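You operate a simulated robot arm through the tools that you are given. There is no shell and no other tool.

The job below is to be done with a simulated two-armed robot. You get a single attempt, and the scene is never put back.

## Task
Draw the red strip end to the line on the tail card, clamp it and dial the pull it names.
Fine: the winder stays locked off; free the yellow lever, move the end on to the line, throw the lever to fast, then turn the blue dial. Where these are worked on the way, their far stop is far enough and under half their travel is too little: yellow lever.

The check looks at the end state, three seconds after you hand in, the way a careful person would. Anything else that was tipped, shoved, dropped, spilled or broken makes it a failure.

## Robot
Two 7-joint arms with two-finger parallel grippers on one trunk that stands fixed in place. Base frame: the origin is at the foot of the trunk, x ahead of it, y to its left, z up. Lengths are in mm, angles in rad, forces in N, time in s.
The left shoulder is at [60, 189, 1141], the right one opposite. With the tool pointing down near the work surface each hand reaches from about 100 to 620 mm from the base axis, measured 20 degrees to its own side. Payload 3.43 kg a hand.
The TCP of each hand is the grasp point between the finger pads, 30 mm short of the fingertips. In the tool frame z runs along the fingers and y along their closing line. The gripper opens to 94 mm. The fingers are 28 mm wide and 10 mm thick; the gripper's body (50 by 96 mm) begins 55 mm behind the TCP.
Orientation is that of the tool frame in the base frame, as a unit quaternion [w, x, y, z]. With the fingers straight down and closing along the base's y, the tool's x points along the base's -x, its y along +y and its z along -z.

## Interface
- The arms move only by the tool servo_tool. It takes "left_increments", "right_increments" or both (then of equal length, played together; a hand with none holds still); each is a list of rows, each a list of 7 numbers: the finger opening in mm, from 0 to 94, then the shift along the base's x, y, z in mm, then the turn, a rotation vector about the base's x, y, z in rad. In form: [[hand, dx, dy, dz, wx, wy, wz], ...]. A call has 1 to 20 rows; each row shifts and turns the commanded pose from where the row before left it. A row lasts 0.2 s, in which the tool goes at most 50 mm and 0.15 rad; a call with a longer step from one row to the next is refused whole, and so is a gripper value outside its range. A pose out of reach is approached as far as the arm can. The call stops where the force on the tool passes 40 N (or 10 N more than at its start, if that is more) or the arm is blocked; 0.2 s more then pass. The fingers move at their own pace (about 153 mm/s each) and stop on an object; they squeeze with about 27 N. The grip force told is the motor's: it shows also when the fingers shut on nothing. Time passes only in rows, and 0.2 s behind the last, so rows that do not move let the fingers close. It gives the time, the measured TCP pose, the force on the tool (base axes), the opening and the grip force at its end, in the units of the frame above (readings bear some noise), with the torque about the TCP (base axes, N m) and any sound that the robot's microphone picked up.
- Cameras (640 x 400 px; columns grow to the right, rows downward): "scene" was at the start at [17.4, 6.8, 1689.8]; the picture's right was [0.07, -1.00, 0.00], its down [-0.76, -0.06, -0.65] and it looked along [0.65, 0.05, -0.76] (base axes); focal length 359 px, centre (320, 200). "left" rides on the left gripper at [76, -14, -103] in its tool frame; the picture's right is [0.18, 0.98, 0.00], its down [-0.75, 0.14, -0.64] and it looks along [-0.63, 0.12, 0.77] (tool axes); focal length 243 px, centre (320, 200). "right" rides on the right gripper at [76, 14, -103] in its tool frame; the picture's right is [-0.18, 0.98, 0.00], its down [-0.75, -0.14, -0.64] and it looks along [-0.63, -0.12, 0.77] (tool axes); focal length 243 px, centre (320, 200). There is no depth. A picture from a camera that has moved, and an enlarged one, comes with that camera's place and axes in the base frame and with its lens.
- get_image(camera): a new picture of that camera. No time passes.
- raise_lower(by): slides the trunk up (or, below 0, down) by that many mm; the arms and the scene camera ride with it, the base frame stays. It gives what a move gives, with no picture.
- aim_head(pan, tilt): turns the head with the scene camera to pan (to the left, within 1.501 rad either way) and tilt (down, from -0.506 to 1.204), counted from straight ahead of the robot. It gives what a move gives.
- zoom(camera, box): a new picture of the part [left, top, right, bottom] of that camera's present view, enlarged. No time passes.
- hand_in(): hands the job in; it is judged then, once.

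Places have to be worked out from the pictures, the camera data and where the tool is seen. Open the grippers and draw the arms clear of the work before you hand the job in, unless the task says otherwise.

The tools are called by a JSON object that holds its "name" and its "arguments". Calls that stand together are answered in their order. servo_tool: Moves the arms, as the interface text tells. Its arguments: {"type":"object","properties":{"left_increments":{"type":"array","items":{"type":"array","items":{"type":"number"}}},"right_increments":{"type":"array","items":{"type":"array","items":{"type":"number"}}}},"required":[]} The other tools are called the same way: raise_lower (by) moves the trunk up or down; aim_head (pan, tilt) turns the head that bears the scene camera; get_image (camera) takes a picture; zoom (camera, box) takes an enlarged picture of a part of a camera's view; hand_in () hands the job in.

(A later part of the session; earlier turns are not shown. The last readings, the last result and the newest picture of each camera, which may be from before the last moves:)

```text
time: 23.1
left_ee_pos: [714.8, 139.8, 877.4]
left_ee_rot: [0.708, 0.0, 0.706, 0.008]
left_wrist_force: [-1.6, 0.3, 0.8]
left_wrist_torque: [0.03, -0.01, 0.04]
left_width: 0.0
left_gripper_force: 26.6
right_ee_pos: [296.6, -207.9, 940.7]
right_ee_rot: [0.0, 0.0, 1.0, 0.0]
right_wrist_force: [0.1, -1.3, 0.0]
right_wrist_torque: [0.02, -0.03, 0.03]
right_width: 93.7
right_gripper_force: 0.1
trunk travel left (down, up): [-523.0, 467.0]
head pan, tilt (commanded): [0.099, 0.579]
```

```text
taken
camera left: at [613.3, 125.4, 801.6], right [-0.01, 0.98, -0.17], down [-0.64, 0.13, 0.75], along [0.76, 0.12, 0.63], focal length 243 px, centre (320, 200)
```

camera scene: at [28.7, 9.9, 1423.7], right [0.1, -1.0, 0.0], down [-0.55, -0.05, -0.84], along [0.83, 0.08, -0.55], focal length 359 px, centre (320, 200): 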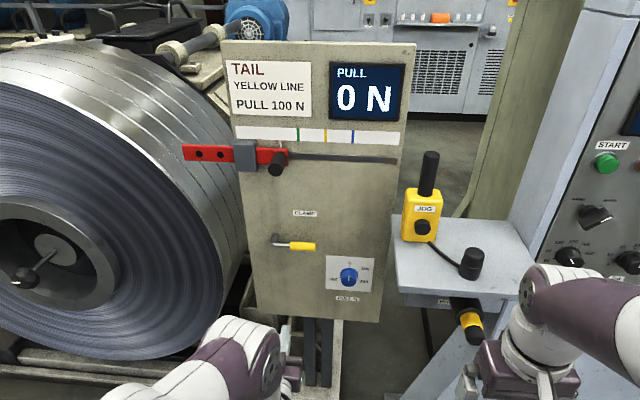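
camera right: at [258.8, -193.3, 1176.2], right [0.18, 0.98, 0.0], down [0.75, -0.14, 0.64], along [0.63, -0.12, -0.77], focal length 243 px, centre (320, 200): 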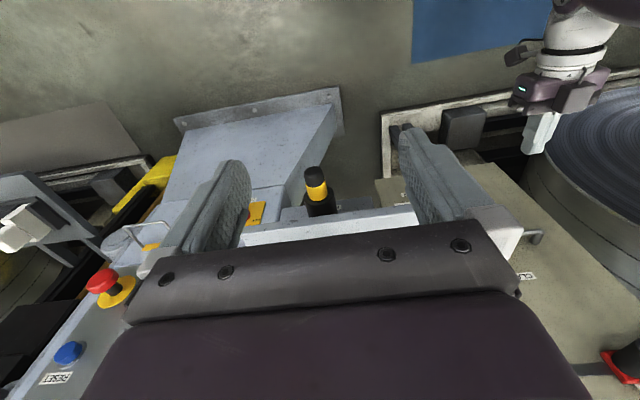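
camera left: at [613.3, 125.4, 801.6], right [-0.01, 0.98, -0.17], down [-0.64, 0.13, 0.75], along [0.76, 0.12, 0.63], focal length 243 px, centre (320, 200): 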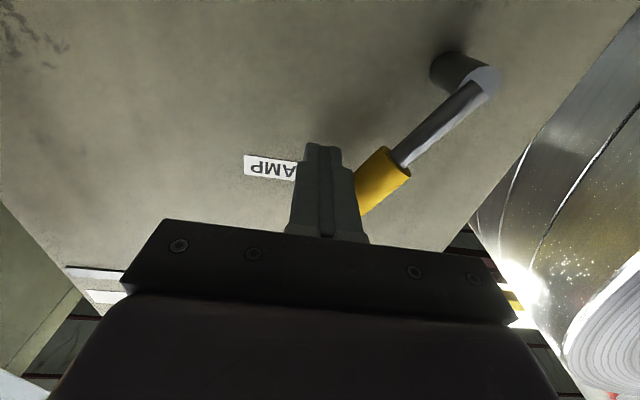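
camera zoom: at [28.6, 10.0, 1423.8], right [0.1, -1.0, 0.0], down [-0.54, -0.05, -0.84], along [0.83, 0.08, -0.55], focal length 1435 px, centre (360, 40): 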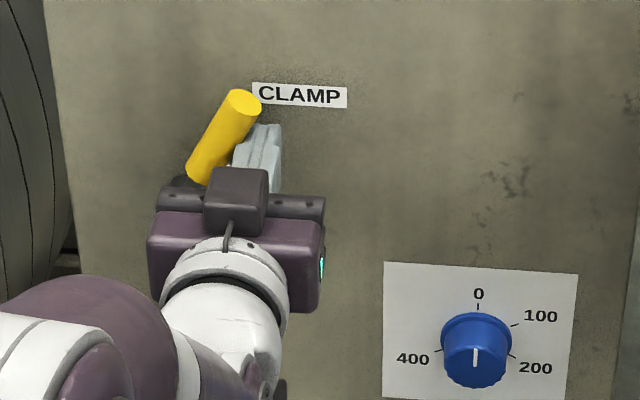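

The lever is at about 60° and moving freely. Continue along the arc toward vertical, watching for the stop.

{"name": "servo_tool", "arguments": {"left_increments": [[0, 0, 8.5, 8, 0, 0, 0], [0, 0, 9, 6.5, 0, 0, 0], [0, 0, 11, 5, 0, 0, 0], [0, 0, 11.5, 3.5, 0, 0, 0]]}}

{"name": "zoom", "arguments": {"camera": "scene", "box": [230, 190, 390, 290]}}

{"name": "get_image", "arguments": {"camera": "left"}}

```text
time: 24.1
left_ee_pos: [714.9, 180.4, 901.2]
left_ee_rot: [0.707, 0.0, 0.707, 0.006]
left_wrist_force: [-0.1, 0.3, 1.1]
left_wrist_torque: [0.03, 0.02, -0.01]
left_width: 0.0
left_gripper_force: 26.9
right_ee_pos: [296.8, -207.9, 940.8]
right_ee_rot: [0.001, 0.001, 1.0, 0.0]
right_wrist_force: [-0.5, -0.8, 1.5]
right_wrist_torque: [0.0, -0.01, -0.01]
right_width: 93.8
right_gripper_force: 0.1
trunk travel left (down, up): [-523.0, 467.0]
head pan, tilt (commanded): [0.099, 0.579]
```

```text
4.00 times, centred on (310, 240) of scene
camera zoom: at [28.8, 10.0, 1423.8], right [0.1, -1.0, 0.0], down [-0.54, -0.05, -0.84], along [0.83, 0.08, -0.55], focal length 1435 px, centre (360, 40)
```

zoom: 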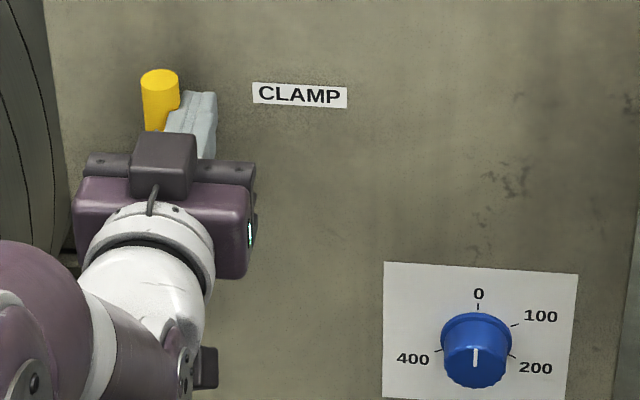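

```text
taken
camera left: at [613.0, 164.8, 823.8], right [-0.01, 0.98, -0.18], down [-0.64, 0.13, 0.75], along [0.76, 0.12, 0.63], focal length 243 px, centre (320, 200)
```

left: 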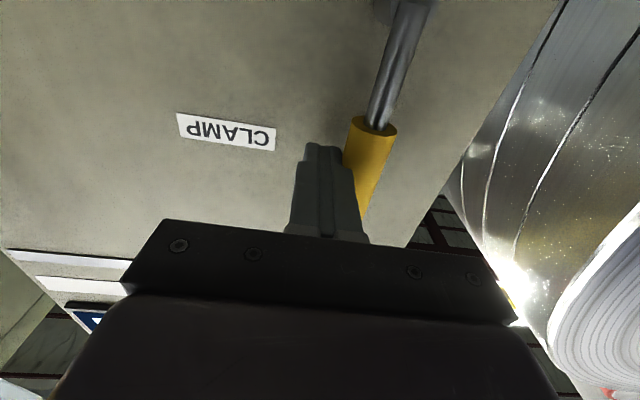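

Lever is vertical and there is still no stop force. I push on in small steps along the arc to find the far stop.

{"name": "servo_tool", "arguments": {"left_increments": [[0, 0, 4, 1, 0, 0, 0], [0, 0, 4, 1, 0, 0, 0], [0, 0, 4, 0.5, 0, 0, 0]]}}

{"name": "zoom", "arguments": {"camera": "scene", "box": [200, 170, 360, 270]}}

{"name": "get_image", "arguments": {"camera": "left"}}

```text
time: 24.9
left_ee_pos: [714.6, 180.3, 901.2]
left_ee_rot: [0.705, 0.009, 0.709, 0.004]
left_wrist_force: [5.6, -35.2, -1.2]
left_wrist_torque: [-0.48, -0.07, -0.34]
left_width: 0.0
left_gripper_force: 27.6
right_ee_pos: [298.4, -209.2, 940.3]
right_ee_rot: [0.0, -0.001, 1.0, 0.002]
right_wrist_force: [0.3, -0.6, 0.6]
right_wrist_torque: [0.01, 0.04, 0.01]
right_width: 93.9
right_gripper_force: 0.1
trunk travel left (down, up): [-523.0, 467.0]
head pan, tilt (commanded): [0.099, 0.579]
stopped in row 3 (left hand): the force on the tool passed its limit at 44 N (the readings are from after the stop); the commanded pose is now the measured one
```

```text
4.00 times, centred on (280, 220) of scene
camera zoom: at [30.0, 5.3, 1423.9], right [0.1, -1.0, 0.0], down [-0.55, -0.05, -0.84], along [0.83, 0.08, -0.55], focal length 1435 px, centre (480, 120)
```

zoom: 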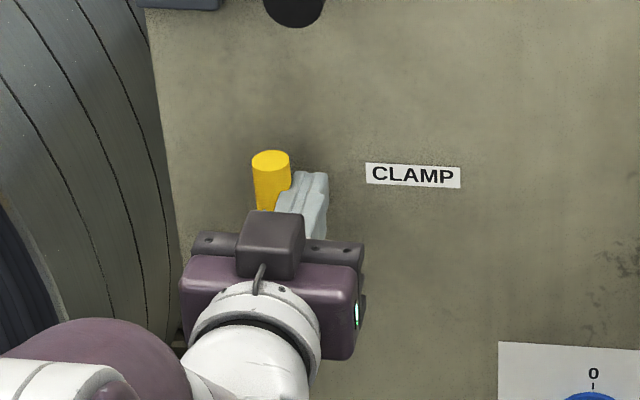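

```text
taken
camera left: at [611.9, 168.8, 824.7], right [0.01, 0.99, -0.17], down [-0.64, 0.13, 0.76], along [0.77, 0.1, 0.63], focal length 243 px, centre (320, 200)
```

left: 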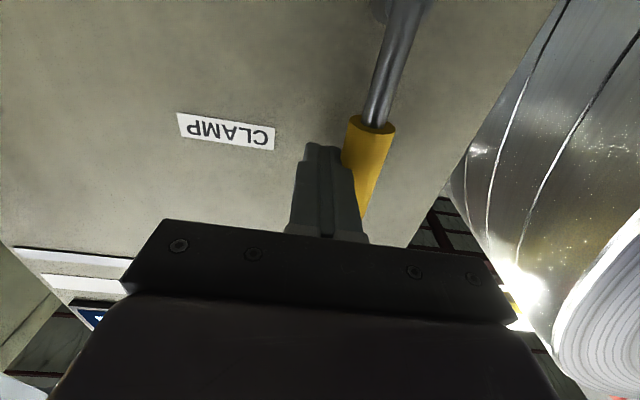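

The force stop at 44 N shows the lever is now against its far (free) stop, standing vertical. I back away from it, retreat in x, straighten the tool, and rise to the knob's height with the fingers opened to 54 mm.

{"name": "servo_tool", "arguments": {"left_increments": [[0, 0, -8, 0, 0, 0, 0], [0, 0, -7, 0, 0, 0, 0], [0, -35, 0, 0, -0.018, 0, 0], [0, -35, 0, 0, 0, 0, 0], [0, -30, 0, 0, 0, 0, 0], [54, 0, 2, 35, 0, 0, 0], [54, 0, 2, 35, 0, 0, 0], [54, 0, 0, 35, 0, 0, 0], [54, 0, 0, 35, 0, 0, 0], [54, 0, 0, 17, 0, 0, 0], [54, 0, 0, 0, 0, 0, 0]]}}

{"name": "get_image", "arguments": {"camera": "left"}}

{"name": "get_image", "arguments": {"camera": "scene"}}

```text
time: 27.3
left_ee_pos: [612.5, 176.1, 1056.8]
left_ee_rot: [0.705, -0.003, 0.709, -0.002]
left_wrist_force: [0.3, 0.7, -0.1]
left_wrist_torque: [-0.02, 0.01, -0.03]
left_width: 54.2
left_gripper_force: 0.0
right_ee_pos: [297.4, -207.5, 940.3]
right_ee_rot: [0.0, 0.0, 1.0, 0.0]
right_wrist_force: [-0.4, 0.2, -0.9]
right_wrist_torque: [0.01, 0.0, 0.02]
right_width: 94.0
right_gripper_force: 0.0
trunk travel left (down, up): [-523.0, 467.0]
head pan, tilt (commanded): [0.099, 0.579]
```

```text
taken
camera left: at [511.4, 161.3, 981.3], right [0.0, 0.98, -0.19], down [-0.64, 0.14, 0.76], along [0.77, 0.12, 0.63], focal length 243 px, centre (320, 200)
```

left: 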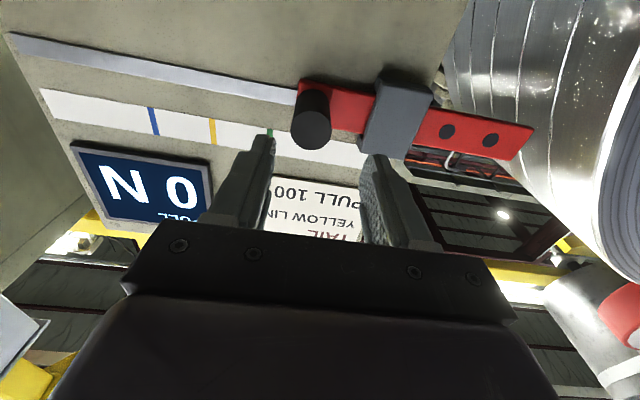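

```text
taken
camera scene: at [28.8, 10.0, 1423.8], right [0.1, -1.0, 0.0], down [-0.54, -0.05, -0.84], along [0.83, 0.08, -0.55], focal length 359 px, centre (320, 200)
```

scene: 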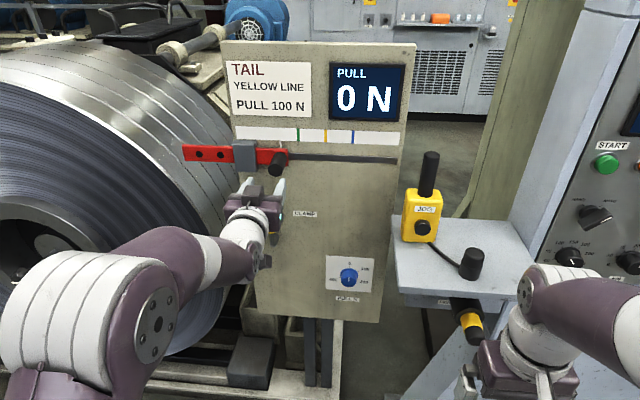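

The knob lies between the finger tips in the left view. I shift 6.5 mm to −y and advance over the knob to x≈706, fingers still open.

{"name": "servo_tool", "arguments": {"left_increments": [[54, 0, -6.5, 1, 0, 0, 0], [54, 25, 0, 0, 0, 0, 0], [54, 25, 0, 0, 0, 0, 0], [54, 20, 0, 0, 0, 0, 0], [54, 15, 0, 0, 0, 0, 0], [54, 9, 0, 0, 0, 0, 0], [54, 0, 0, 0, 0, 0, 0]]}}

{"name": "get_image", "arguments": {"camera": "left"}}

{"name": "zoom", "arguments": {"camera": "scene", "box": [210, 110, 370, 210]}}

```text
time: 28.9
left_ee_pos: [708.0, 171.0, 1057.8]
left_ee_rot: [0.706, -0.004, 0.708, -0.001]
left_wrist_force: [0.1, 0.6, -0.5]
left_wrist_torque: [-0.01, -0.01, -0.02]
left_width: 53.9
left_gripper_force: 0.0
right_ee_pos: [296.3, -207.2, 940.7]
right_ee_rot: [0.0, -0.001, 1.0, 0.0]
right_wrist_force: [-0.4, -0.2, -0.7]
right_wrist_torque: [0.01, 0.01, -0.02]
right_width: 94.1
right_gripper_force: 0.0
trunk travel left (down, up): [-523.0, 467.0]
head pan, tilt (commanded): [0.099, 0.579]
```

```text
taken
camera left: at [605.5, 155.8, 981.5], right [0.0, 0.98, -0.19], down [-0.64, 0.14, 0.76], along [0.77, 0.12, 0.63], focal length 243 px, centre (320, 200)
```

left: 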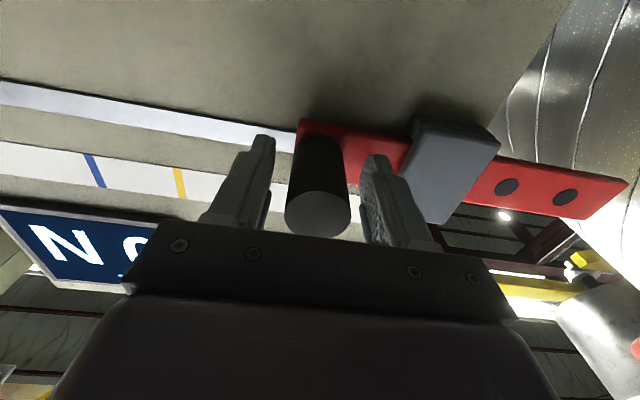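

```text
4.00 times, centred on (290, 160) of scene
camera zoom: at [28.6, 9.9, 1423.8], right [0.1, -1.0, 0.0], down [-0.54, -0.05, -0.84], along [0.83, 0.08, -0.55], focal length 1435 px, centre (440, 360)
```

zoom: 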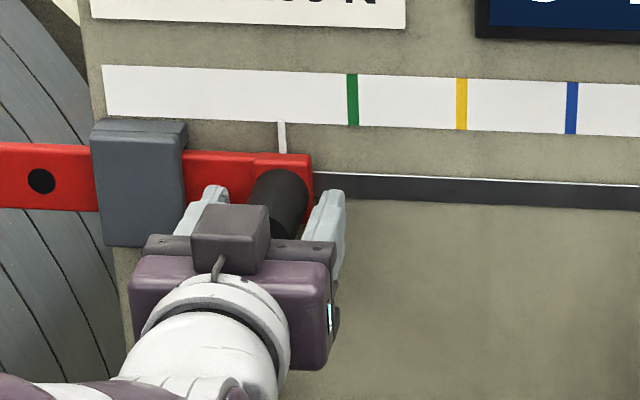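

Fingers straddle the knob nicely. I close on it and check the grip.

{"name": "servo_tool", "arguments": {"left_increments": [[20, 0, 0, 0, 0, 0, 0], [20, 0, 0, 0, 0, 0, 0], [20, 0, 0, 0, 0, 0, 0]]}}

{"name": "zoom", "arguments": {"camera": "scene", "box": [210, 110, 370, 210]}}

```text
time: 29.7
left_ee_pos: [707.9, 170.6, 1058.4]
left_ee_rot: [0.705, -0.003, 0.709, -0.002]
left_wrist_force: [0.8, 0.2, 0.0]
left_wrist_torque: [-0.14, -0.06, -0.26]
left_width: 32.3
left_gripper_force: 44.7
right_ee_pos: [297.5, -206.4, 941.3]
right_ee_rot: [0.0, -0.001, 1.0, 0.0]
right_wrist_force: [0.7, 0.4, -0.7]
right_wrist_torque: [-0.01, 0.02, 0.01]
right_width: 93.8
right_gripper_force: 0.0
trunk travel left (down, up): [-523.0, 467.0]
head pan, tilt (commanded): [0.099, 0.579]
```

```text
4.00 times, centred on (290, 160) of scene
camera zoom: at [28.9, 9.9, 1423.8], right [0.1, -1.0, 0.0], down [-0.55, -0.05, -0.84], along [0.83, 0.08, -0.55], focal length 1435 px, centre (440, 360)
```

zoom: 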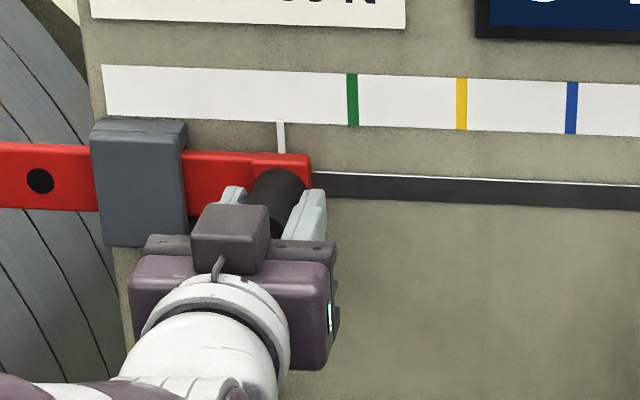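

Gripped at 32 mm width. I draw the knob toward −y, first about 50 mm, and check force and pointer.

{"name": "servo_tool", "arguments": {"left_increments": [[20, 0, -5, 0, 0, 0, 0], [20, 0, -8, 0, 0, 0, 0], [20, 0, -10, 0, 0, 0, 0], [20, 0, -10, 0, 0, 0, 0], [20, 0, -10, 0, 0, 0, 0], [20, 0, -7, 0, 0, 0, 0], [20, 0, 0, 0, 0, 0, 0]]}}

{"name": "zoom", "arguments": {"camera": "scene", "box": [210, 110, 370, 210]}}

```text
time: 31.3
left_ee_pos: [707.4, 119.1, 1057.2]
left_ee_rot: [0.706, -0.003, 0.709, -0.002]
left_wrist_force: [3.5, 0.0, 0.9]
left_wrist_torque: [-0.29, -0.05, -0.12]
left_width: 32.1
left_gripper_force: 45.0
right_ee_pos: [298.6, -207.3, 941.9]
right_ee_rot: [0.0, -0.001, 1.0, 0.0]
right_wrist_force: [-1.0, -0.8, 0.2]
right_wrist_torque: [0.01, 0.03, 0.01]
right_width: 93.9
right_gripper_force: 0.0
trunk travel left (down, up): [-523.0, 467.0]
head pan, tilt (commanded): [0.099, 0.579]
```

```text
4.00 times, centred on (290, 160) of scene
camera zoom: at [29.4, 10.1, 1423.8], right [0.1, -1.0, 0.0], down [-0.55, -0.05, -0.84], along [0.83, 0.08, -0.55], focal length 1435 px, centre (440, 360)
```

zoom: 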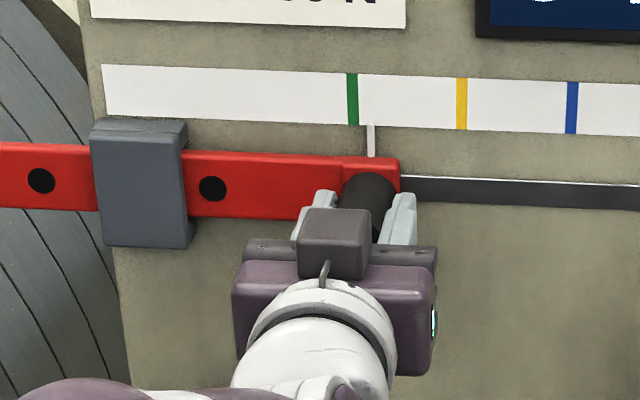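

The strip follows smoothly, the pointer moved 90 px for 51.5 mm. I go another 44 mm and then close in with a tight zoom.

{"name": "servo_tool", "arguments": {"left_increments": [[20, 0, -8, 0, 0, 0, 0], [20, 0, -10, 0, 0, 0, 0], [20, 0, -10, 0, 0, 0, 0], [20, 0, -10, 0, 0, 0, 0], [20, 0, -6, 0, 0, 0, 0], [20, 0, 0, 0, 0, 0, 0]]}}

{"name": "zoom", "arguments": {"camera": "scene", "box": [306, 124, 346, 149]}}

```text
time: 32.7
left_ee_pos: [707.9, 75.7, 1057.9]
left_ee_rot: [0.705, -0.004, 0.709, -0.002]
left_wrist_force: [-3.0, 0.2, -1.5]
left_wrist_torque: [-0.22, -0.02, -0.27]
left_width: 32.2
left_gripper_force: 45.3
right_ee_pos: [296.8, -206.9, 940.9]
right_ee_rot: [0.0, -0.001, 1.0, 0.0]
right_wrist_force: [-0.3, 0.6, 0.4]
right_wrist_torque: [-0.02, 0.0, 0.02]
right_width: 93.9
right_gripper_force: 0.0
trunk travel left (down, up): [-523.0, 467.0]
head pan, tilt (commanded): [0.099, 0.579]
```

```text
16.00 times, centred on (326, 136) of scene
camera zoom: at [28.3, 10.1, 1423.7], right [0.1, -1.0, 0.0], down [-0.54, -0.05, -0.84], along [0.83, 0.08, -0.55], focal length 5741 px, centre (224, 1216)
```

zoom: 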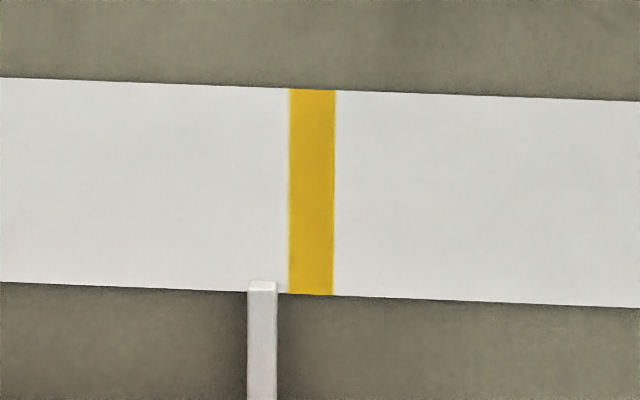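

Pointer is still ~6 mm left of the yellow line's centre (allowing ~0.6 mm parallax). I nudge 6 mm more and recheck from both cameras.

{"name": "servo_tool", "arguments": {"left_increments": [[20, 0, -3, 0, 0, 0, 0], [20, 0, -3, 0, 0, 0, 0], [20, 0, 0, 0, 0, 0, 0], [20, 0, 0, 0, 0, 0, 0]]}}

{"name": "zoom", "arguments": {"camera": "scene", "box": [306, 124, 346, 149]}}

{"name": "get_image", "arguments": {"camera": "left"}}

```text
time: 33.7
left_ee_pos: [707.3, 69.7, 1057.2]
left_ee_rot: [0.705, -0.004, 0.709, -0.001]
left_wrist_force: [-3.7, 0.6, -4.6]
left_wrist_torque: [-0.24, 0.07, 0.01]
left_width: 31.9
left_gripper_force: 44.8
right_ee_pos: [296.9, -207.4, 940.4]
right_ee_rot: [0.0, -0.001, 1.0, 0.0]
right_wrist_force: [0.9, -0.5, -0.9]
right_wrist_torque: [0.01, 0.01, 0.01]
right_width: 94.2
right_gripper_force: 0.0
trunk travel left (down, up): [-523.0, 467.0]
head pan, tilt (commanded): [0.099, 0.579]
```

```text
16.00 times, centred on (326, 136) of scene
camera zoom: at [28.9, 10.2, 1423.7], right [0.1, -1.0, 0.0], down [-0.55, -0.05, -0.84], along [0.83, 0.08, -0.55], focal length 5741 px, centre (224, 1216)
```

zoom: 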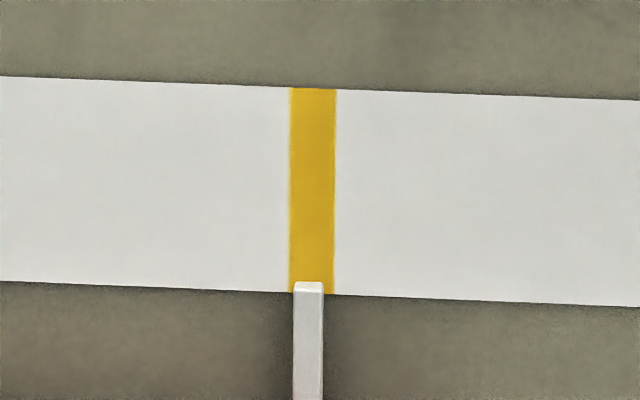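

```text
taken
camera left: at [605.4, 55.1, 981.9], right [0.0, 0.98, -0.19], down [-0.64, 0.14, 0.76], along [0.77, 0.12, 0.63], focal length 243 px, centre (320, 200)
```

left: 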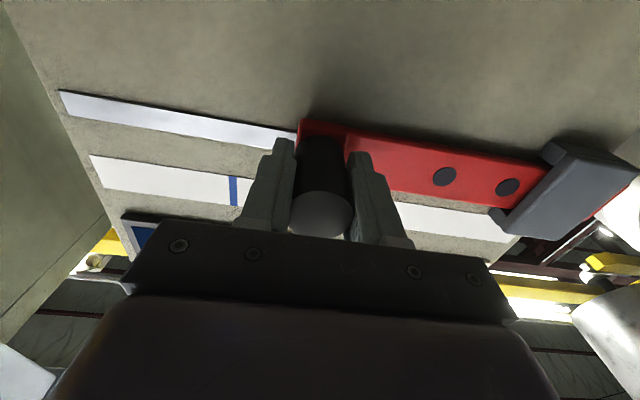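

The pointer sits on the yellow line (the 3–4 px left bias equals the parallax), and the side force is nil. I open the fingers without moving and check that the end stays.

{"name": "servo_tool", "arguments": {"left_increments": [[54, 0, 0, 0, 0, 0, 0], [54, 0, 0, 0, 0, 0, 0], [54, 0, 0, 0, 0, 0, 0]]}}

{"name": "zoom", "arguments": {"camera": "scene", "box": [306, 124, 346, 149]}}

```text
time: 34.5
left_ee_pos: [707.8, 68.9, 1057.3]
left_ee_rot: [0.705, -0.004, 0.709, -0.001]
left_wrist_force: [0.5, -0.4, -0.2]
left_wrist_torque: [-0.01, 0.01, 0.0]
left_width: 53.9
left_gripper_force: 0.1
right_ee_pos: [296.8, -205.5, 940.9]
right_ee_rot: [0.0, 0.0, 1.0, 0.001]
right_wrist_force: [0.5, -0.2, 0.0]
right_wrist_torque: [0.0, 0.0, 0.02]
right_width: 94.0
right_gripper_force: 0.0
trunk travel left (down, up): [-523.0, 467.0]
head pan, tilt (commanded): [0.099, 0.579]
```

```text
16.00 times, centred on (326, 136) of scene
camera zoom: at [28.8, 9.9, 1423.8], right [0.1, -1.0, 0.0], down [-0.54, -0.05, -0.84], along [0.83, 0.08, -0.55], focal length 5741 px, centre (224, 1216)
```

zoom: 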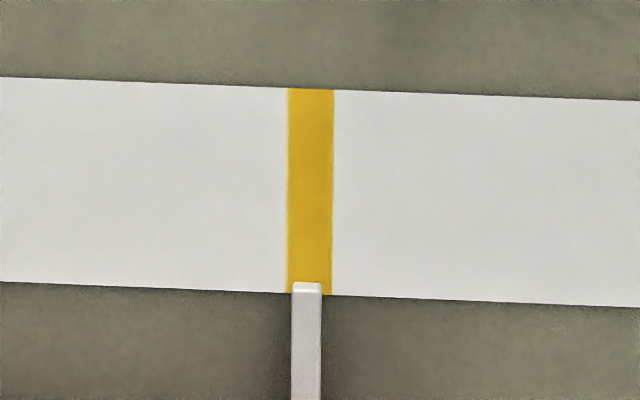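

It stays put. I retreat straight back and view the pointer from the left camera as a second check.

{"name": "servo_tool", "arguments": {"left_increments": [[54, -20, 0, 0, 0, 0, 0], [54, -30, 0, 0, 0, 0, 0], [54, -30, 0, 0, 0, 0, 0], [54, -30, 0, 0, 0, 0, 0], [54, -30, 0, 0, 0, 0, 0], [54, 0, 0, 0, 0, 0, 0]]}}

{"name": "get_image", "arguments": {"camera": "left"}}

{"name": "get_image", "arguments": {"camera": "scene"}}

```text
time: 35.9
left_ee_pos: [568.9, 68.9, 1057.6]
left_ee_rot: [0.705, -0.004, 0.709, -0.001]
left_wrist_force: [0.5, 0.8, 0.2]
left_wrist_torque: [-0.04, 0.01, -0.01]
left_width: 54.0
left_gripper_force: 0.1
right_ee_pos: [298.4, -207.2, 940.5]
right_ee_rot: [-0.001, -0.001, 1.0, -0.001]
right_wrist_force: [0.0, 0.5, -0.2]
right_wrist_torque: [-0.02, 0.02, 0.01]
right_width: 94.2
right_gripper_force: 0.1
trunk travel left (down, up): [-523.0, 467.0]
head pan, tilt (commanded): [0.099, 0.579]
```

```text
taken
camera left: at [466.2, 55.2, 982.0], right [0.0, 0.98, -0.19], down [-0.64, 0.14, 0.76], along [0.77, 0.12, 0.63], focal length 243 px, centre (320, 200)
```

left: 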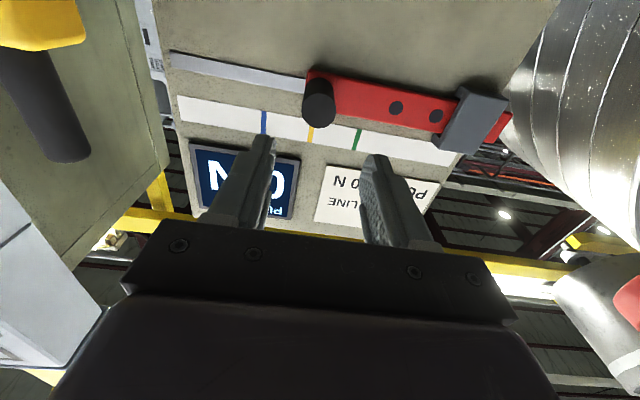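

```text
taken
camera scene: at [29.4, 9.8, 1423.7], right [0.1, -1.0, 0.0], down [-0.55, -0.05, -0.84], along [0.83, 0.08, -0.55], focal length 359 px, centre (320, 200)
```

scene: 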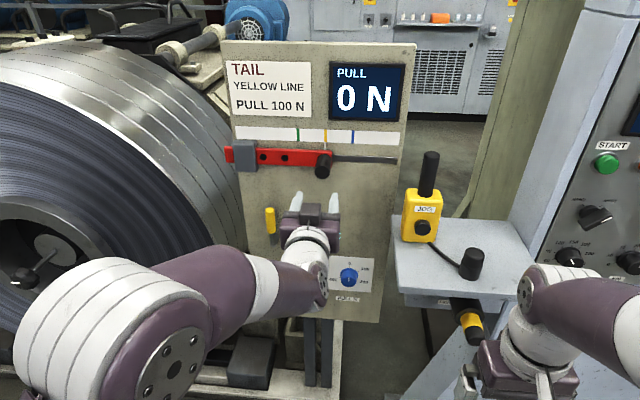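

The end is holding on the line and the lever stands upright. I now bring the opened left hand (70 mm) around the upright lever so its left finger can push it back down.

{"name": "servo_tool", "arguments": {"left_increments": [[70, 6, 23.6, -31.4, 0, 0, 0], [70, 6, 23.6, -31.4, 0, 0, 0], [70, 6, 23.6, -31.4, 0, 0, 0], [70, 6, 23.6, -31.4, 0, 0, 0], [70, 6, 23.6, -31.5, 0, 0, 0], [70, 0, 0, 0, 0, 0, 0]]}}

{"name": "get_image", "arguments": {"camera": "left"}}

{"name": "get_image", "arguments": {"camera": "scene"}}

```text
time: 37.3
left_ee_pos: [597.5, 186.6, 900.8]
left_ee_rot: [0.705, -0.004, 0.709, -0.001]
left_wrist_force: [0.6, -0.8, 1.1]
left_wrist_torque: [0.01, -0.02, 0.01]
left_width: 69.9
left_gripper_force: 0.0
right_ee_pos: [296.5, -207.5, 940.7]
right_ee_rot: [0.0, -0.001, 1.0, 0.0]
right_wrist_force: [0.0, -0.4, 0.0]
right_wrist_torque: [0.0, 0.0, 0.0]
right_width: 94.1
right_gripper_force: 0.1
trunk travel left (down, up): [-523.0, 467.0]
head pan, tilt (commanded): [0.099, 0.579]
```

```text
taken
camera left: at [494.7, 172.5, 824.7], right [0.0, 0.98, -0.19], down [-0.64, 0.14, 0.76], along [0.77, 0.12, 0.63], focal length 243 px, centre (320, 200)
```

left: 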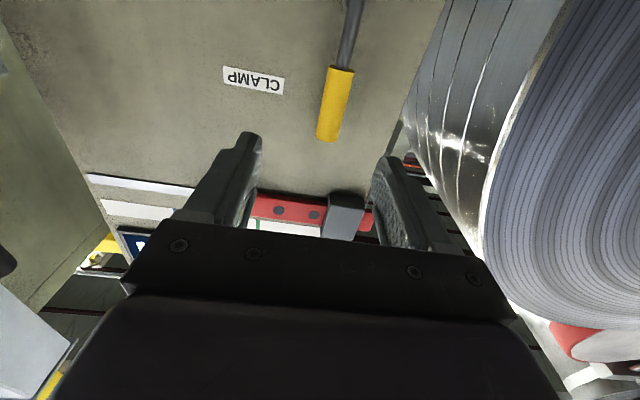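

```text
taken
camera scene: at [28.2, 9.5, 1423.8], right [0.1, -1.0, 0.0], down [-0.54, -0.05, -0.84], along [0.83, 0.08, -0.55], focal length 359 px, centre (320, 200)
```

scene: 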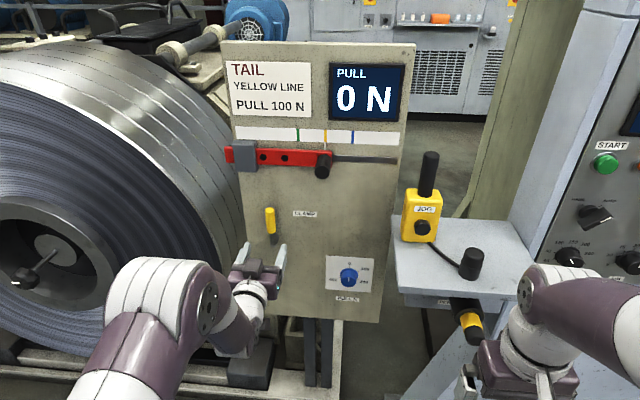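

The upright lever sits between the two fingers' lines of approach. I advance to x≈714 straddling it.

{"name": "servo_tool", "arguments": {"left_increments": [[70, 30, 0, 0, 0, 0, 0], [70, 30, 0, 0, 0, 0, 0], [70, 30, 0, 0, 0, 0, 0], [70, 20, 0, 0, 0, 0, 0], [70, 6, 0, 0, 0, 0, 0], [70, 0, 0, 0, 0, 0, 0]]}}

{"name": "get_image", "arguments": {"camera": "left"}}

{"name": "zoom", "arguments": {"camera": "scene", "box": [200, 180, 360, 280]}}

```text
time: 38.7
left_ee_pos: [712.5, 186.9, 901.4]
left_ee_rot: [0.705, -0.003, 0.709, -0.002]
left_wrist_force: [0.1, -1.5, 0.3]
left_wrist_torque: [0.04, -0.01, 0.0]
left_width: 69.8
left_gripper_force: 0.0
right_ee_pos: [297.5, -207.5, 940.7]
right_ee_rot: [0.0, -0.001, 1.0, 0.0]
right_wrist_force: [0.5, -0.4, -0.1]
right_wrist_torque: [0.0, 0.03, -0.01]
right_width: 94.0
right_gripper_force: 0.0
trunk travel left (down, up): [-523.0, 467.0]
head pan, tilt (commanded): [0.099, 0.579]
```

```text
taken
camera left: at [611.3, 172.8, 825.8], right [0.0, 0.98, -0.19], down [-0.64, 0.14, 0.76], along [0.77, 0.12, 0.63], focal length 243 px, centre (320, 200)
```

left: 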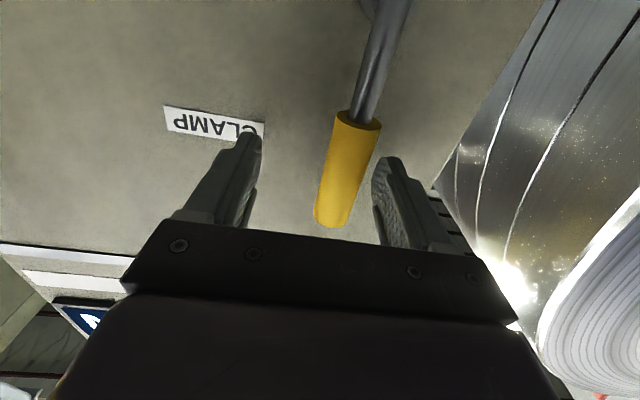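

```text
4.00 times, centred on (280, 230) of scene
camera zoom: at [28.7, 9.9, 1423.8], right [0.1, -1.0, 0.0], down [-0.54, -0.05, -0.84], along [0.83, 0.08, -0.55], focal length 1435 px, centre (480, 80)
```

zoom: 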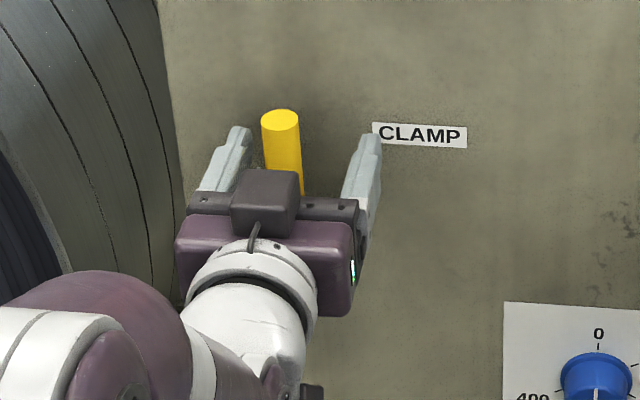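

Clear on both sides. I push the lever back along the arc with the left finger, first down to about 30°.

{"name": "servo_tool", "arguments": {"left_increments": [[70, 0, -9.4, -0.9, 0, 0, 0], [70, 0, -9, 1.2, 0, 0, 0], [70, 0, -8.9, 1.1, 0, 0, 0], [70, 0, -9.4, -0.9, 0, 0, 0], [70, 0, -9.4, -0.9, 0, 0, 0], [70, 0, -9.3, -2.7, 0, 0, 0], [70, 0, -9.3, -3.9, 0, 0, 0], [70, 0, -8.8, -5.3, 0, 0, 0], [70, 0, -8.4, -6.4, 0, 0, 0]]}}

{"name": "zoom", "arguments": {"camera": "scene", "box": [220, 180, 380, 280]}}

{"name": "get_image", "arguments": {"camera": "left"}}

```text
time: 40.7
left_ee_pos: [714.8, 105.2, 883.4]
left_ee_rot: [0.706, -0.004, 0.708, -0.001]
left_wrist_force: [0.1, -0.4, -0.2]
left_wrist_torque: [0.01, 0.01, 0.0]
left_width: 69.9
left_gripper_force: 0.1
right_ee_pos: [297.1, -207.5, 940.8]
right_ee_rot: [0.001, -0.001, 1.0, 0.0]
right_wrist_force: [0.3, -0.3, -0.6]
right_wrist_torque: [0.01, 0.0, 0.01]
right_width: 94.1
right_gripper_force: 0.1
trunk travel left (down, up): [-523.0, 467.0]
head pan, tilt (commanded): [0.099, 0.579]
```

```text
4.00 times, centred on (300, 230) of scene
camera zoom: at [28.9, 9.8, 1423.8], right [0.1, -1.0, 0.0], down [-0.55, -0.05, -0.84], along [0.83, 0.08, -0.55], focal length 1435 px, centre (400, 80)
```

zoom: 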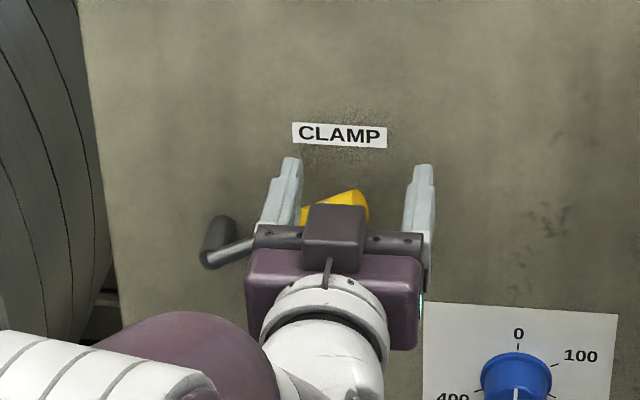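

```text
taken
camera left: at [612.1, 90.8, 807.5], right [0.0, 0.98, -0.19], down [-0.64, 0.14, 0.75], along [0.77, 0.13, 0.63], focal length 243 px, centre (320, 200)
```

left: 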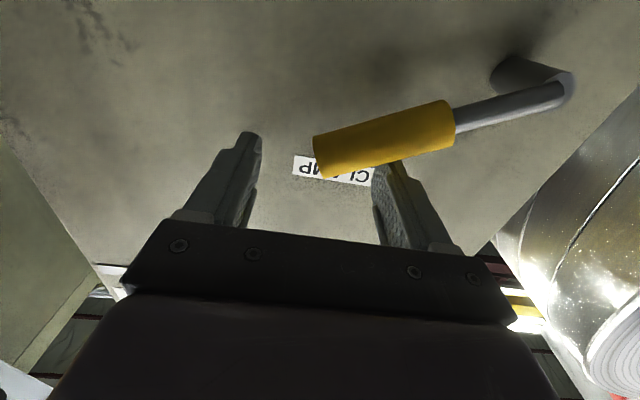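

The lever follows as planned, now at about 30°. I continue down to horizontal and press a few millimetres past to seat it on the fast stop.

{"name": "servo_tool", "arguments": {"left_increments": [[70, 0, -7.5, -7.8, 0, 0, 0], [70, 0, -6.6, -8.8, 0, 0, 0], [70, 0, -5.4, -10, 0, 0, 0], [70, 0, -4, -8, 0, 0, 0], [70, 0, 0, -4, 0, 0, 0], [70, 0, 0, -3, 0, 0, 0], [70, 0, 0, -3, 0, 0, 0], [70, 0, 0, -2, 0, 0, 0], [70, 0, 0, 0, 0, 0, 0]]}}

{"name": "zoom", "arguments": {"camera": "scene", "box": [220, 180, 380, 280]}}

{"name": "get_image", "arguments": {"camera": "left"}}

```text
time: 42.7
left_ee_pos: [711.8, 81.4, 844.3]
left_ee_rot: [0.712, -0.003, 0.702, -0.002]
left_wrist_force: [11.8, 1.9, 35.9]
left_wrist_torque: [1.4, -0.58, -0.5]
left_width: 71.0
left_gripper_force: 0.9
right_ee_pos: [295.2, -207.1, 940.8]
right_ee_rot: [0.001, -0.001, 1.0, 0.0]
right_wrist_force: [0.8, 0.2, 0.0]
right_wrist_torque: [0.03, 0.03, 0.01]
right_width: 94.1
right_gripper_force: 0.1
trunk travel left (down, up): [-523.0, 467.0]
head pan, tilt (commanded): [0.099, 0.579]
```

```text
4.00 times, centred on (300, 230) of scene
camera zoom: at [24.9, 9.2, 1424.2], right [0.1, -1.0, 0.0], down [-0.54, -0.05, -0.84], along [0.83, 0.08, -0.55], focal length 1435 px, centre (400, 80)
```

zoom: 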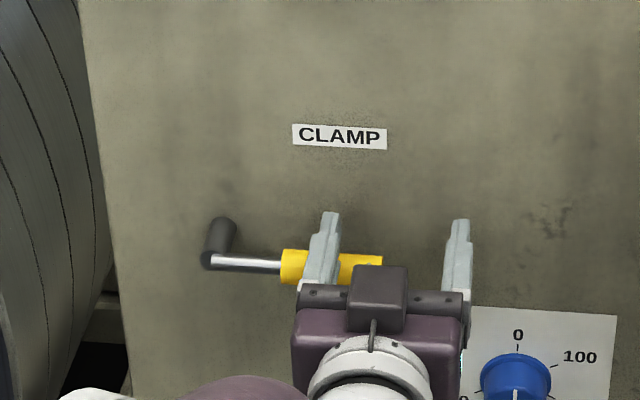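

```text
taken
camera left: at [611.9, 66.8, 766.5], right [0.0, 0.98, -0.19], down [-0.65, 0.14, 0.74], along [0.76, 0.12, 0.64], focal length 243 px, centre (320, 200)
```

left: 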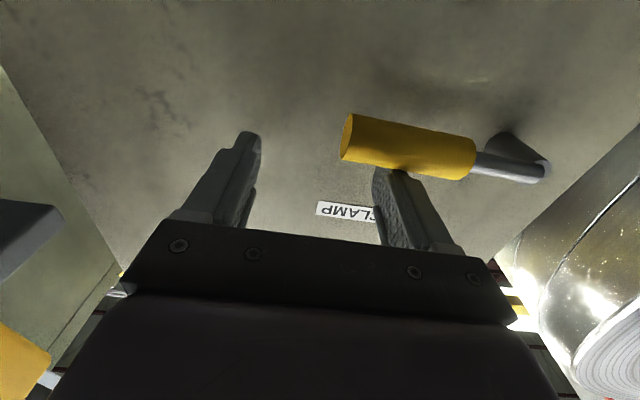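

The lever is horizontal and hard against its stop (36 N). I lift off, retreat, and check the pointer and lever.

{"name": "servo_tool", "arguments": {"left_increments": [[70, 0, 0, 10, 0, 0, 0], [70, 0, 0, 12, 0, 0, 0], [70, -25, 0, 0, 0, 0, 0], [70, -35, 0, 0, 0, 0, 0], [70, -40, 0, 0, 0, 0, 0], [70, 0, 0, 0, 0, 0, 0]]}}

{"name": "get_image", "arguments": {"camera": "scene"}}

{"name": "zoom", "arguments": {"camera": "scene", "box": [306, 124, 346, 149]}}

{"name": "zoom", "arguments": {"camera": "scene", "box": [230, 210, 390, 310]}}

```text
time: 44.1
left_ee_pos: [612.4, 83.9, 857.7]
left_ee_rot: [0.705, -0.003, 0.709, -0.001]
left_wrist_force: [-0.5, -0.1, 0.7]
left_wrist_torque: [0.01, 0.02, 0.03]
left_width: 70.2
left_gripper_force: 0.1
right_ee_pos: [297.0, -206.9, 940.5]
right_ee_rot: [0.0, -0.001, 1.0, 0.0]
right_wrist_force: [0.3, -0.1, 0.3]
right_wrist_torque: [-0.01, 0.01, 0.02]
right_width: 93.9
right_gripper_force: 0.0
trunk travel left (down, up): [-523.0, 467.0]
head pan, tilt (commanded): [0.099, 0.579]
```

```text
taken
camera scene: at [29.4, 9.9, 1423.7], right [0.1, -1.0, 0.0], down [-0.55, -0.05, -0.84], along [0.83, 0.08, -0.55], focal length 359 px, centre (320, 200)
```

scene: 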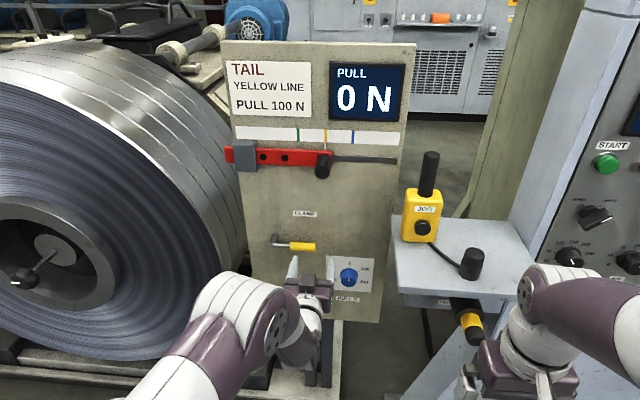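

```text
16.00 times, centred on (326, 136) of scene
camera zoom: at [29.4, 9.9, 1423.7], right [0.1, -1.0, 0.0], down [-0.55, -0.05, -0.84], along [0.83, 0.08, -0.55], focal length 5741 px, centre (224, 1216)
```

zoom: 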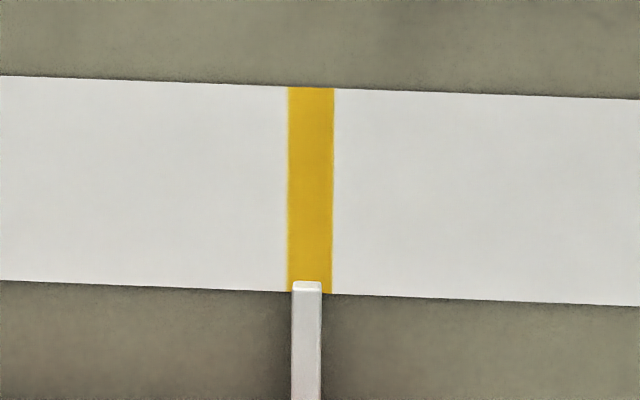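

```text
4.00 times, centred on (310, 260) of scene
camera zoom: at [29.4, 9.9, 1423.7], right [0.1, -1.0, 0.0], down [-0.55, -0.05, -0.84], along [0.83, 0.08, -0.55], focal length 1435 px, centre (360, -40)
```

zoom: 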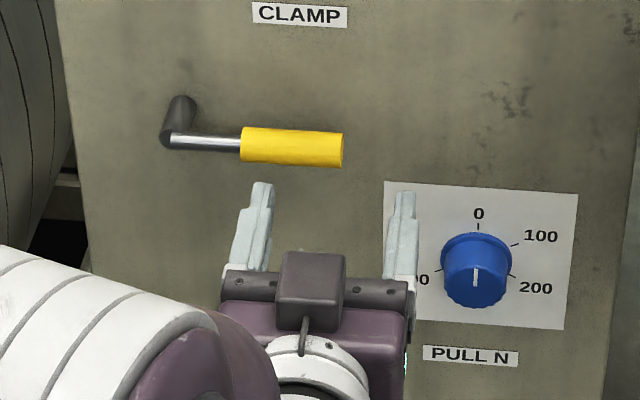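

Lever is back at its fast position and the pointer is unmoved on the yellow line. Next I bring the left hand in front of the dial (0.7, 700.5) with a −0.5 rad pre-roll so that the 61° turn stays centred for the wrist.

{"name": "servo_tool", "arguments": {"left_increments": [[70, -2, -16.6, -31.4, -0.1, 0, 0], [70, -2, -16.6, -31.4, -0.1, 0, 0], [70, -2, -16.6, -31.4, -0.1, 0, 0], [70, -2, -16.6, -31.4, -0.1, 0, 0], [70, -2, -16.8, -31.6, -0.1, 0, 0], [70, 0, 0, 0, 0, 0, 0]]}}

{"name": "get_image", "arguments": {"camera": "left"}}

{"name": "get_image", "arguments": {"camera": "scene"}}

```text
time: 45.5
left_ee_pos: [602.5, -0.9, 700.6]
left_ee_rot: [0.683, -0.178, 0.686, -0.178]
left_wrist_force: [0.1, 1.2, -0.6]
left_wrist_torque: [0.0, 0.0, 0.0]
left_width: 70.0
left_gripper_force: 0.1
right_ee_pos: [297.5, -206.3, 939.8]
right_ee_rot: [0.0, -0.001, 1.0, 0.0]
right_wrist_force: [0.1, -0.7, -0.3]
right_wrist_torque: [-0.02, -0.01, -0.02]
right_width: 93.8
right_gripper_force: 0.1
trunk travel left (down, up): [-523.0, 467.0]
head pan, tilt (commanded): [0.099, 0.579]
```

```text
taken
camera left: at [500.6, -49.5, 640.8], right [0.0, 0.77, -0.64], down [-0.64, 0.49, 0.59], along [0.77, 0.41, 0.49], focal length 243 px, centre (320, 200)
```

left: 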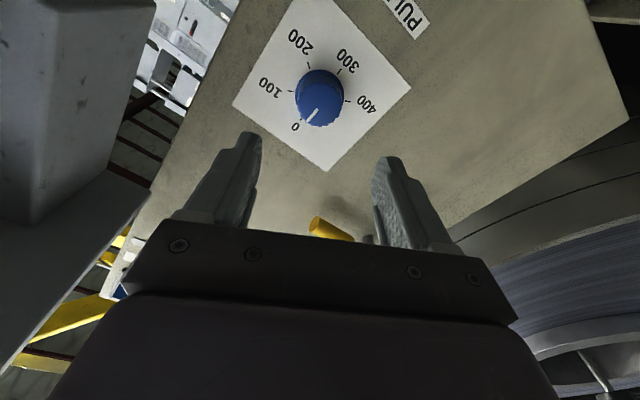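

```text
taken
camera scene: at [28.5, 10.1, 1423.8], right [0.1, -1.0, 0.0], down [-0.54, -0.05, -0.84], along [0.83, 0.08, -0.55], focal length 359 px, centre (320, 200)
```

scene: 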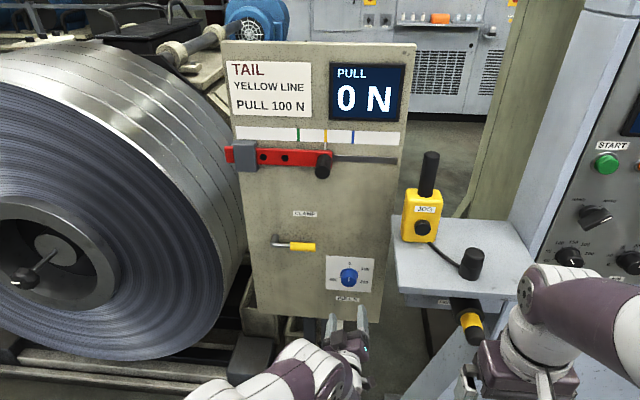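

The left camera now sees the whole dial. I enlarge it to refine the dial centre before advancing.

{"name": "zoom", "arguments": {"camera": "left", "box": [260, 50, 388, 130]}}

{"name": "zoom", "arguments": {"camera": "scene", "box": [316, 245, 380, 285]}}

```text
5.00 times, centred on (324, 90) of left
camera zoom: at [500.6, -49.5, 640.8], right [0.0, 0.77, -0.64], down [-0.64, 0.49, 0.59], along [0.77, 0.41, 0.49], focal length 1213 px, centre (300, 750)
```

zoom: 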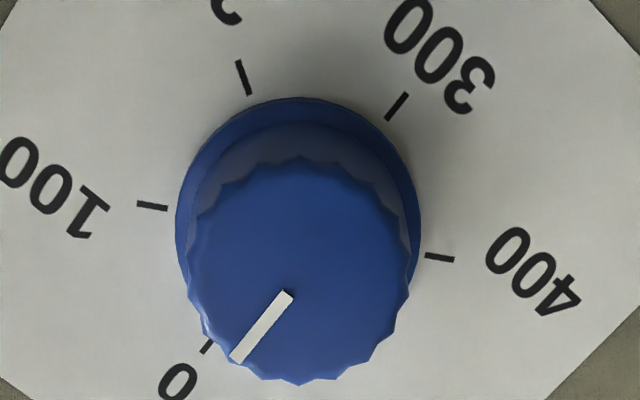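

```text
10.00 times, centred on (348, 265) of scene
camera zoom: at [28.5, 10.1, 1423.8], right [0.1, -1.0, 0.0], down [-0.54, -0.05, -0.84], along [0.83, 0.08, -0.55], focal length 3588 px, centre (40, -450)
```

zoom: 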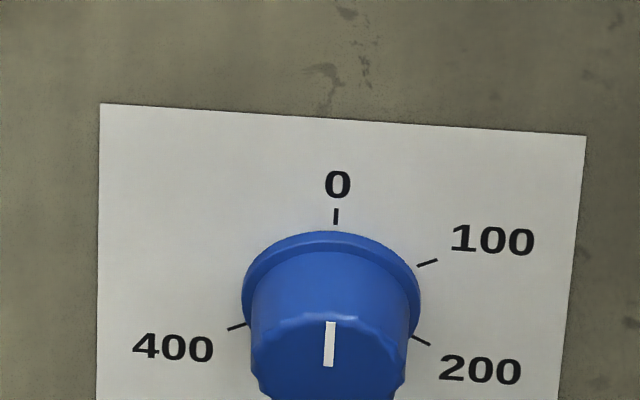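

Refined dial centre ≈ (729.5 face, 0, 699.3). I align and advance over the cap with fingers open, to x≈716 (tips ~11 mm off the panel).

{"name": "servo_tool", "arguments": {"left_increments": [[70, 0, 0.9, -1.3, 0, 0, 0], [70, 30, 0, 0, 0, 0, 0], [70, 30, 0, 0, 0, 0, 0], [70, 25, 0, 0, 0, 0, 0], [70, 18, 0, 0, 0, 0, 0], [70, 10, 0, 0, 0, 0, 0], [70, 0, 0, 0, 0, 0, 0]]}}

{"name": "get_image", "arguments": {"camera": "left"}}

{"name": "zoom", "arguments": {"camera": "scene", "box": [284, 225, 412, 305]}}

```text
time: 47.1
left_ee_pos: [717.4, -0.1, 699.8]
left_ee_rot: [0.683, -0.177, 0.687, -0.176]
left_wrist_force: [0.3, 0.1, 0.7]
left_wrist_torque: [0.0, 0.01, 0.02]
left_width: 69.8
left_gripper_force: 0.1
right_ee_pos: [297.3, -207.5, 941.2]
right_ee_rot: [0.0, -0.001, 1.0, 0.0]
right_wrist_force: [0.4, 0.4, -0.1]
right_wrist_torque: [-0.04, 0.02, 0.0]
right_width: 94.1
right_gripper_force: 0.1
trunk travel left (down, up): [-523.0, 467.0]
head pan, tilt (commanded): [0.099, 0.579]
```

```text
taken
camera left: at [615.2, -48.9, 639.8], right [0.0, 0.77, -0.64], down [-0.64, 0.49, 0.59], along [0.77, 0.41, 0.49], focal length 243 px, centre (320, 200)
```

left: 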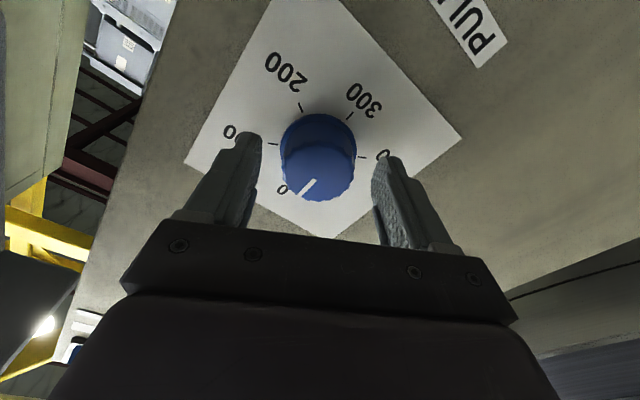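

```text
5.00 times, centred on (348, 265) of scene
camera zoom: at [28.7, 9.9, 1423.8], right [0.1, -1.0, 0.0], down [-0.54, -0.05, -0.84], along [0.83, 0.08, -0.55], focal length 1794 px, centre (180, -125)
```

zoom: 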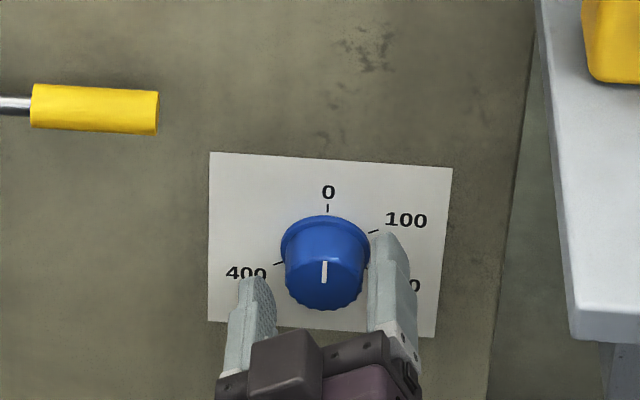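

The dial is centred between the fingers. I close on it gently.

{"name": "servo_tool", "arguments": {"left_increments": [[36, 0, 0, 0, 0, 0, 0], [36, 0, 0, 0, 0, 0, 0], [36, 0, 0, 0, 0, 0, 0]]}}

{"name": "get_image", "arguments": {"camera": "left"}}

{"name": "zoom", "arguments": {"camera": "scene", "box": [284, 225, 412, 305]}}

```text
time: 47.9
left_ee_pos: [718.3, -0.4, 699.1]
left_ee_rot: [0.683, -0.178, 0.686, -0.177]
left_wrist_force: [2.1, -3.1, 1.7]
left_wrist_torque: [-0.02, 0.06, -0.3]
left_width: 42.5
left_gripper_force: 45.1
right_ee_pos: [297.5, -207.0, 940.3]
right_ee_rot: [0.0, -0.001, 1.0, 0.0]
right_wrist_force: [-0.5, 0.3, -0.1]
right_wrist_torque: [0.02, -0.01, 0.03]
right_width: 94.2
right_gripper_force: 0.1
trunk travel left (down, up): [-523.0, 467.0]
head pan, tilt (commanded): [0.099, 0.579]
```

```text
taken
camera left: at [615.3, -49.6, 640.0], right [0.0, 0.77, -0.64], down [-0.64, 0.49, 0.59], along [0.77, 0.41, 0.49], focal length 243 px, centre (320, 200)
```

left: 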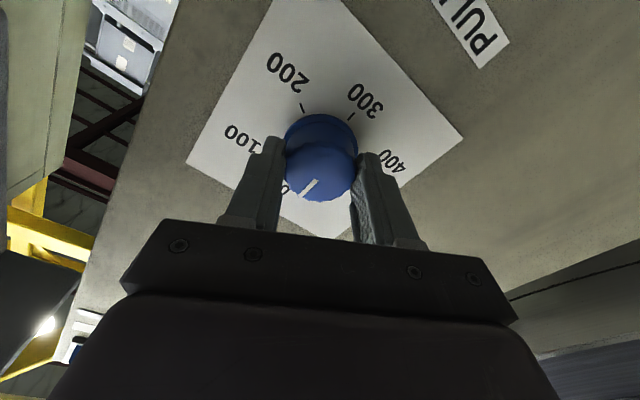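

```text
5.00 times, centred on (348, 265) of scene
camera zoom: at [28.9, 9.3, 1423.8], right [0.1, -1.0, 0.0], down [-0.55, -0.05, -0.84], along [0.83, 0.08, -0.55], focal length 1794 px, centre (180, -125)
```

zoom: 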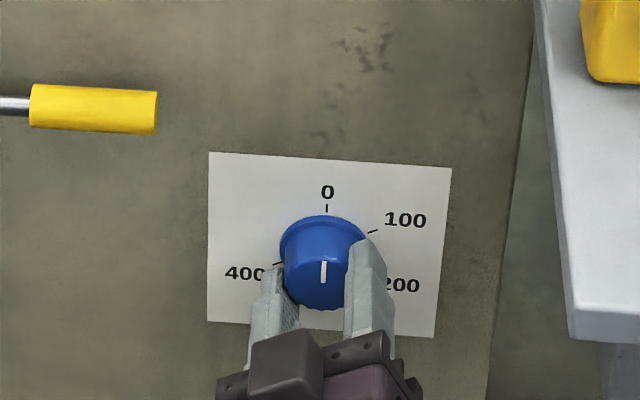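

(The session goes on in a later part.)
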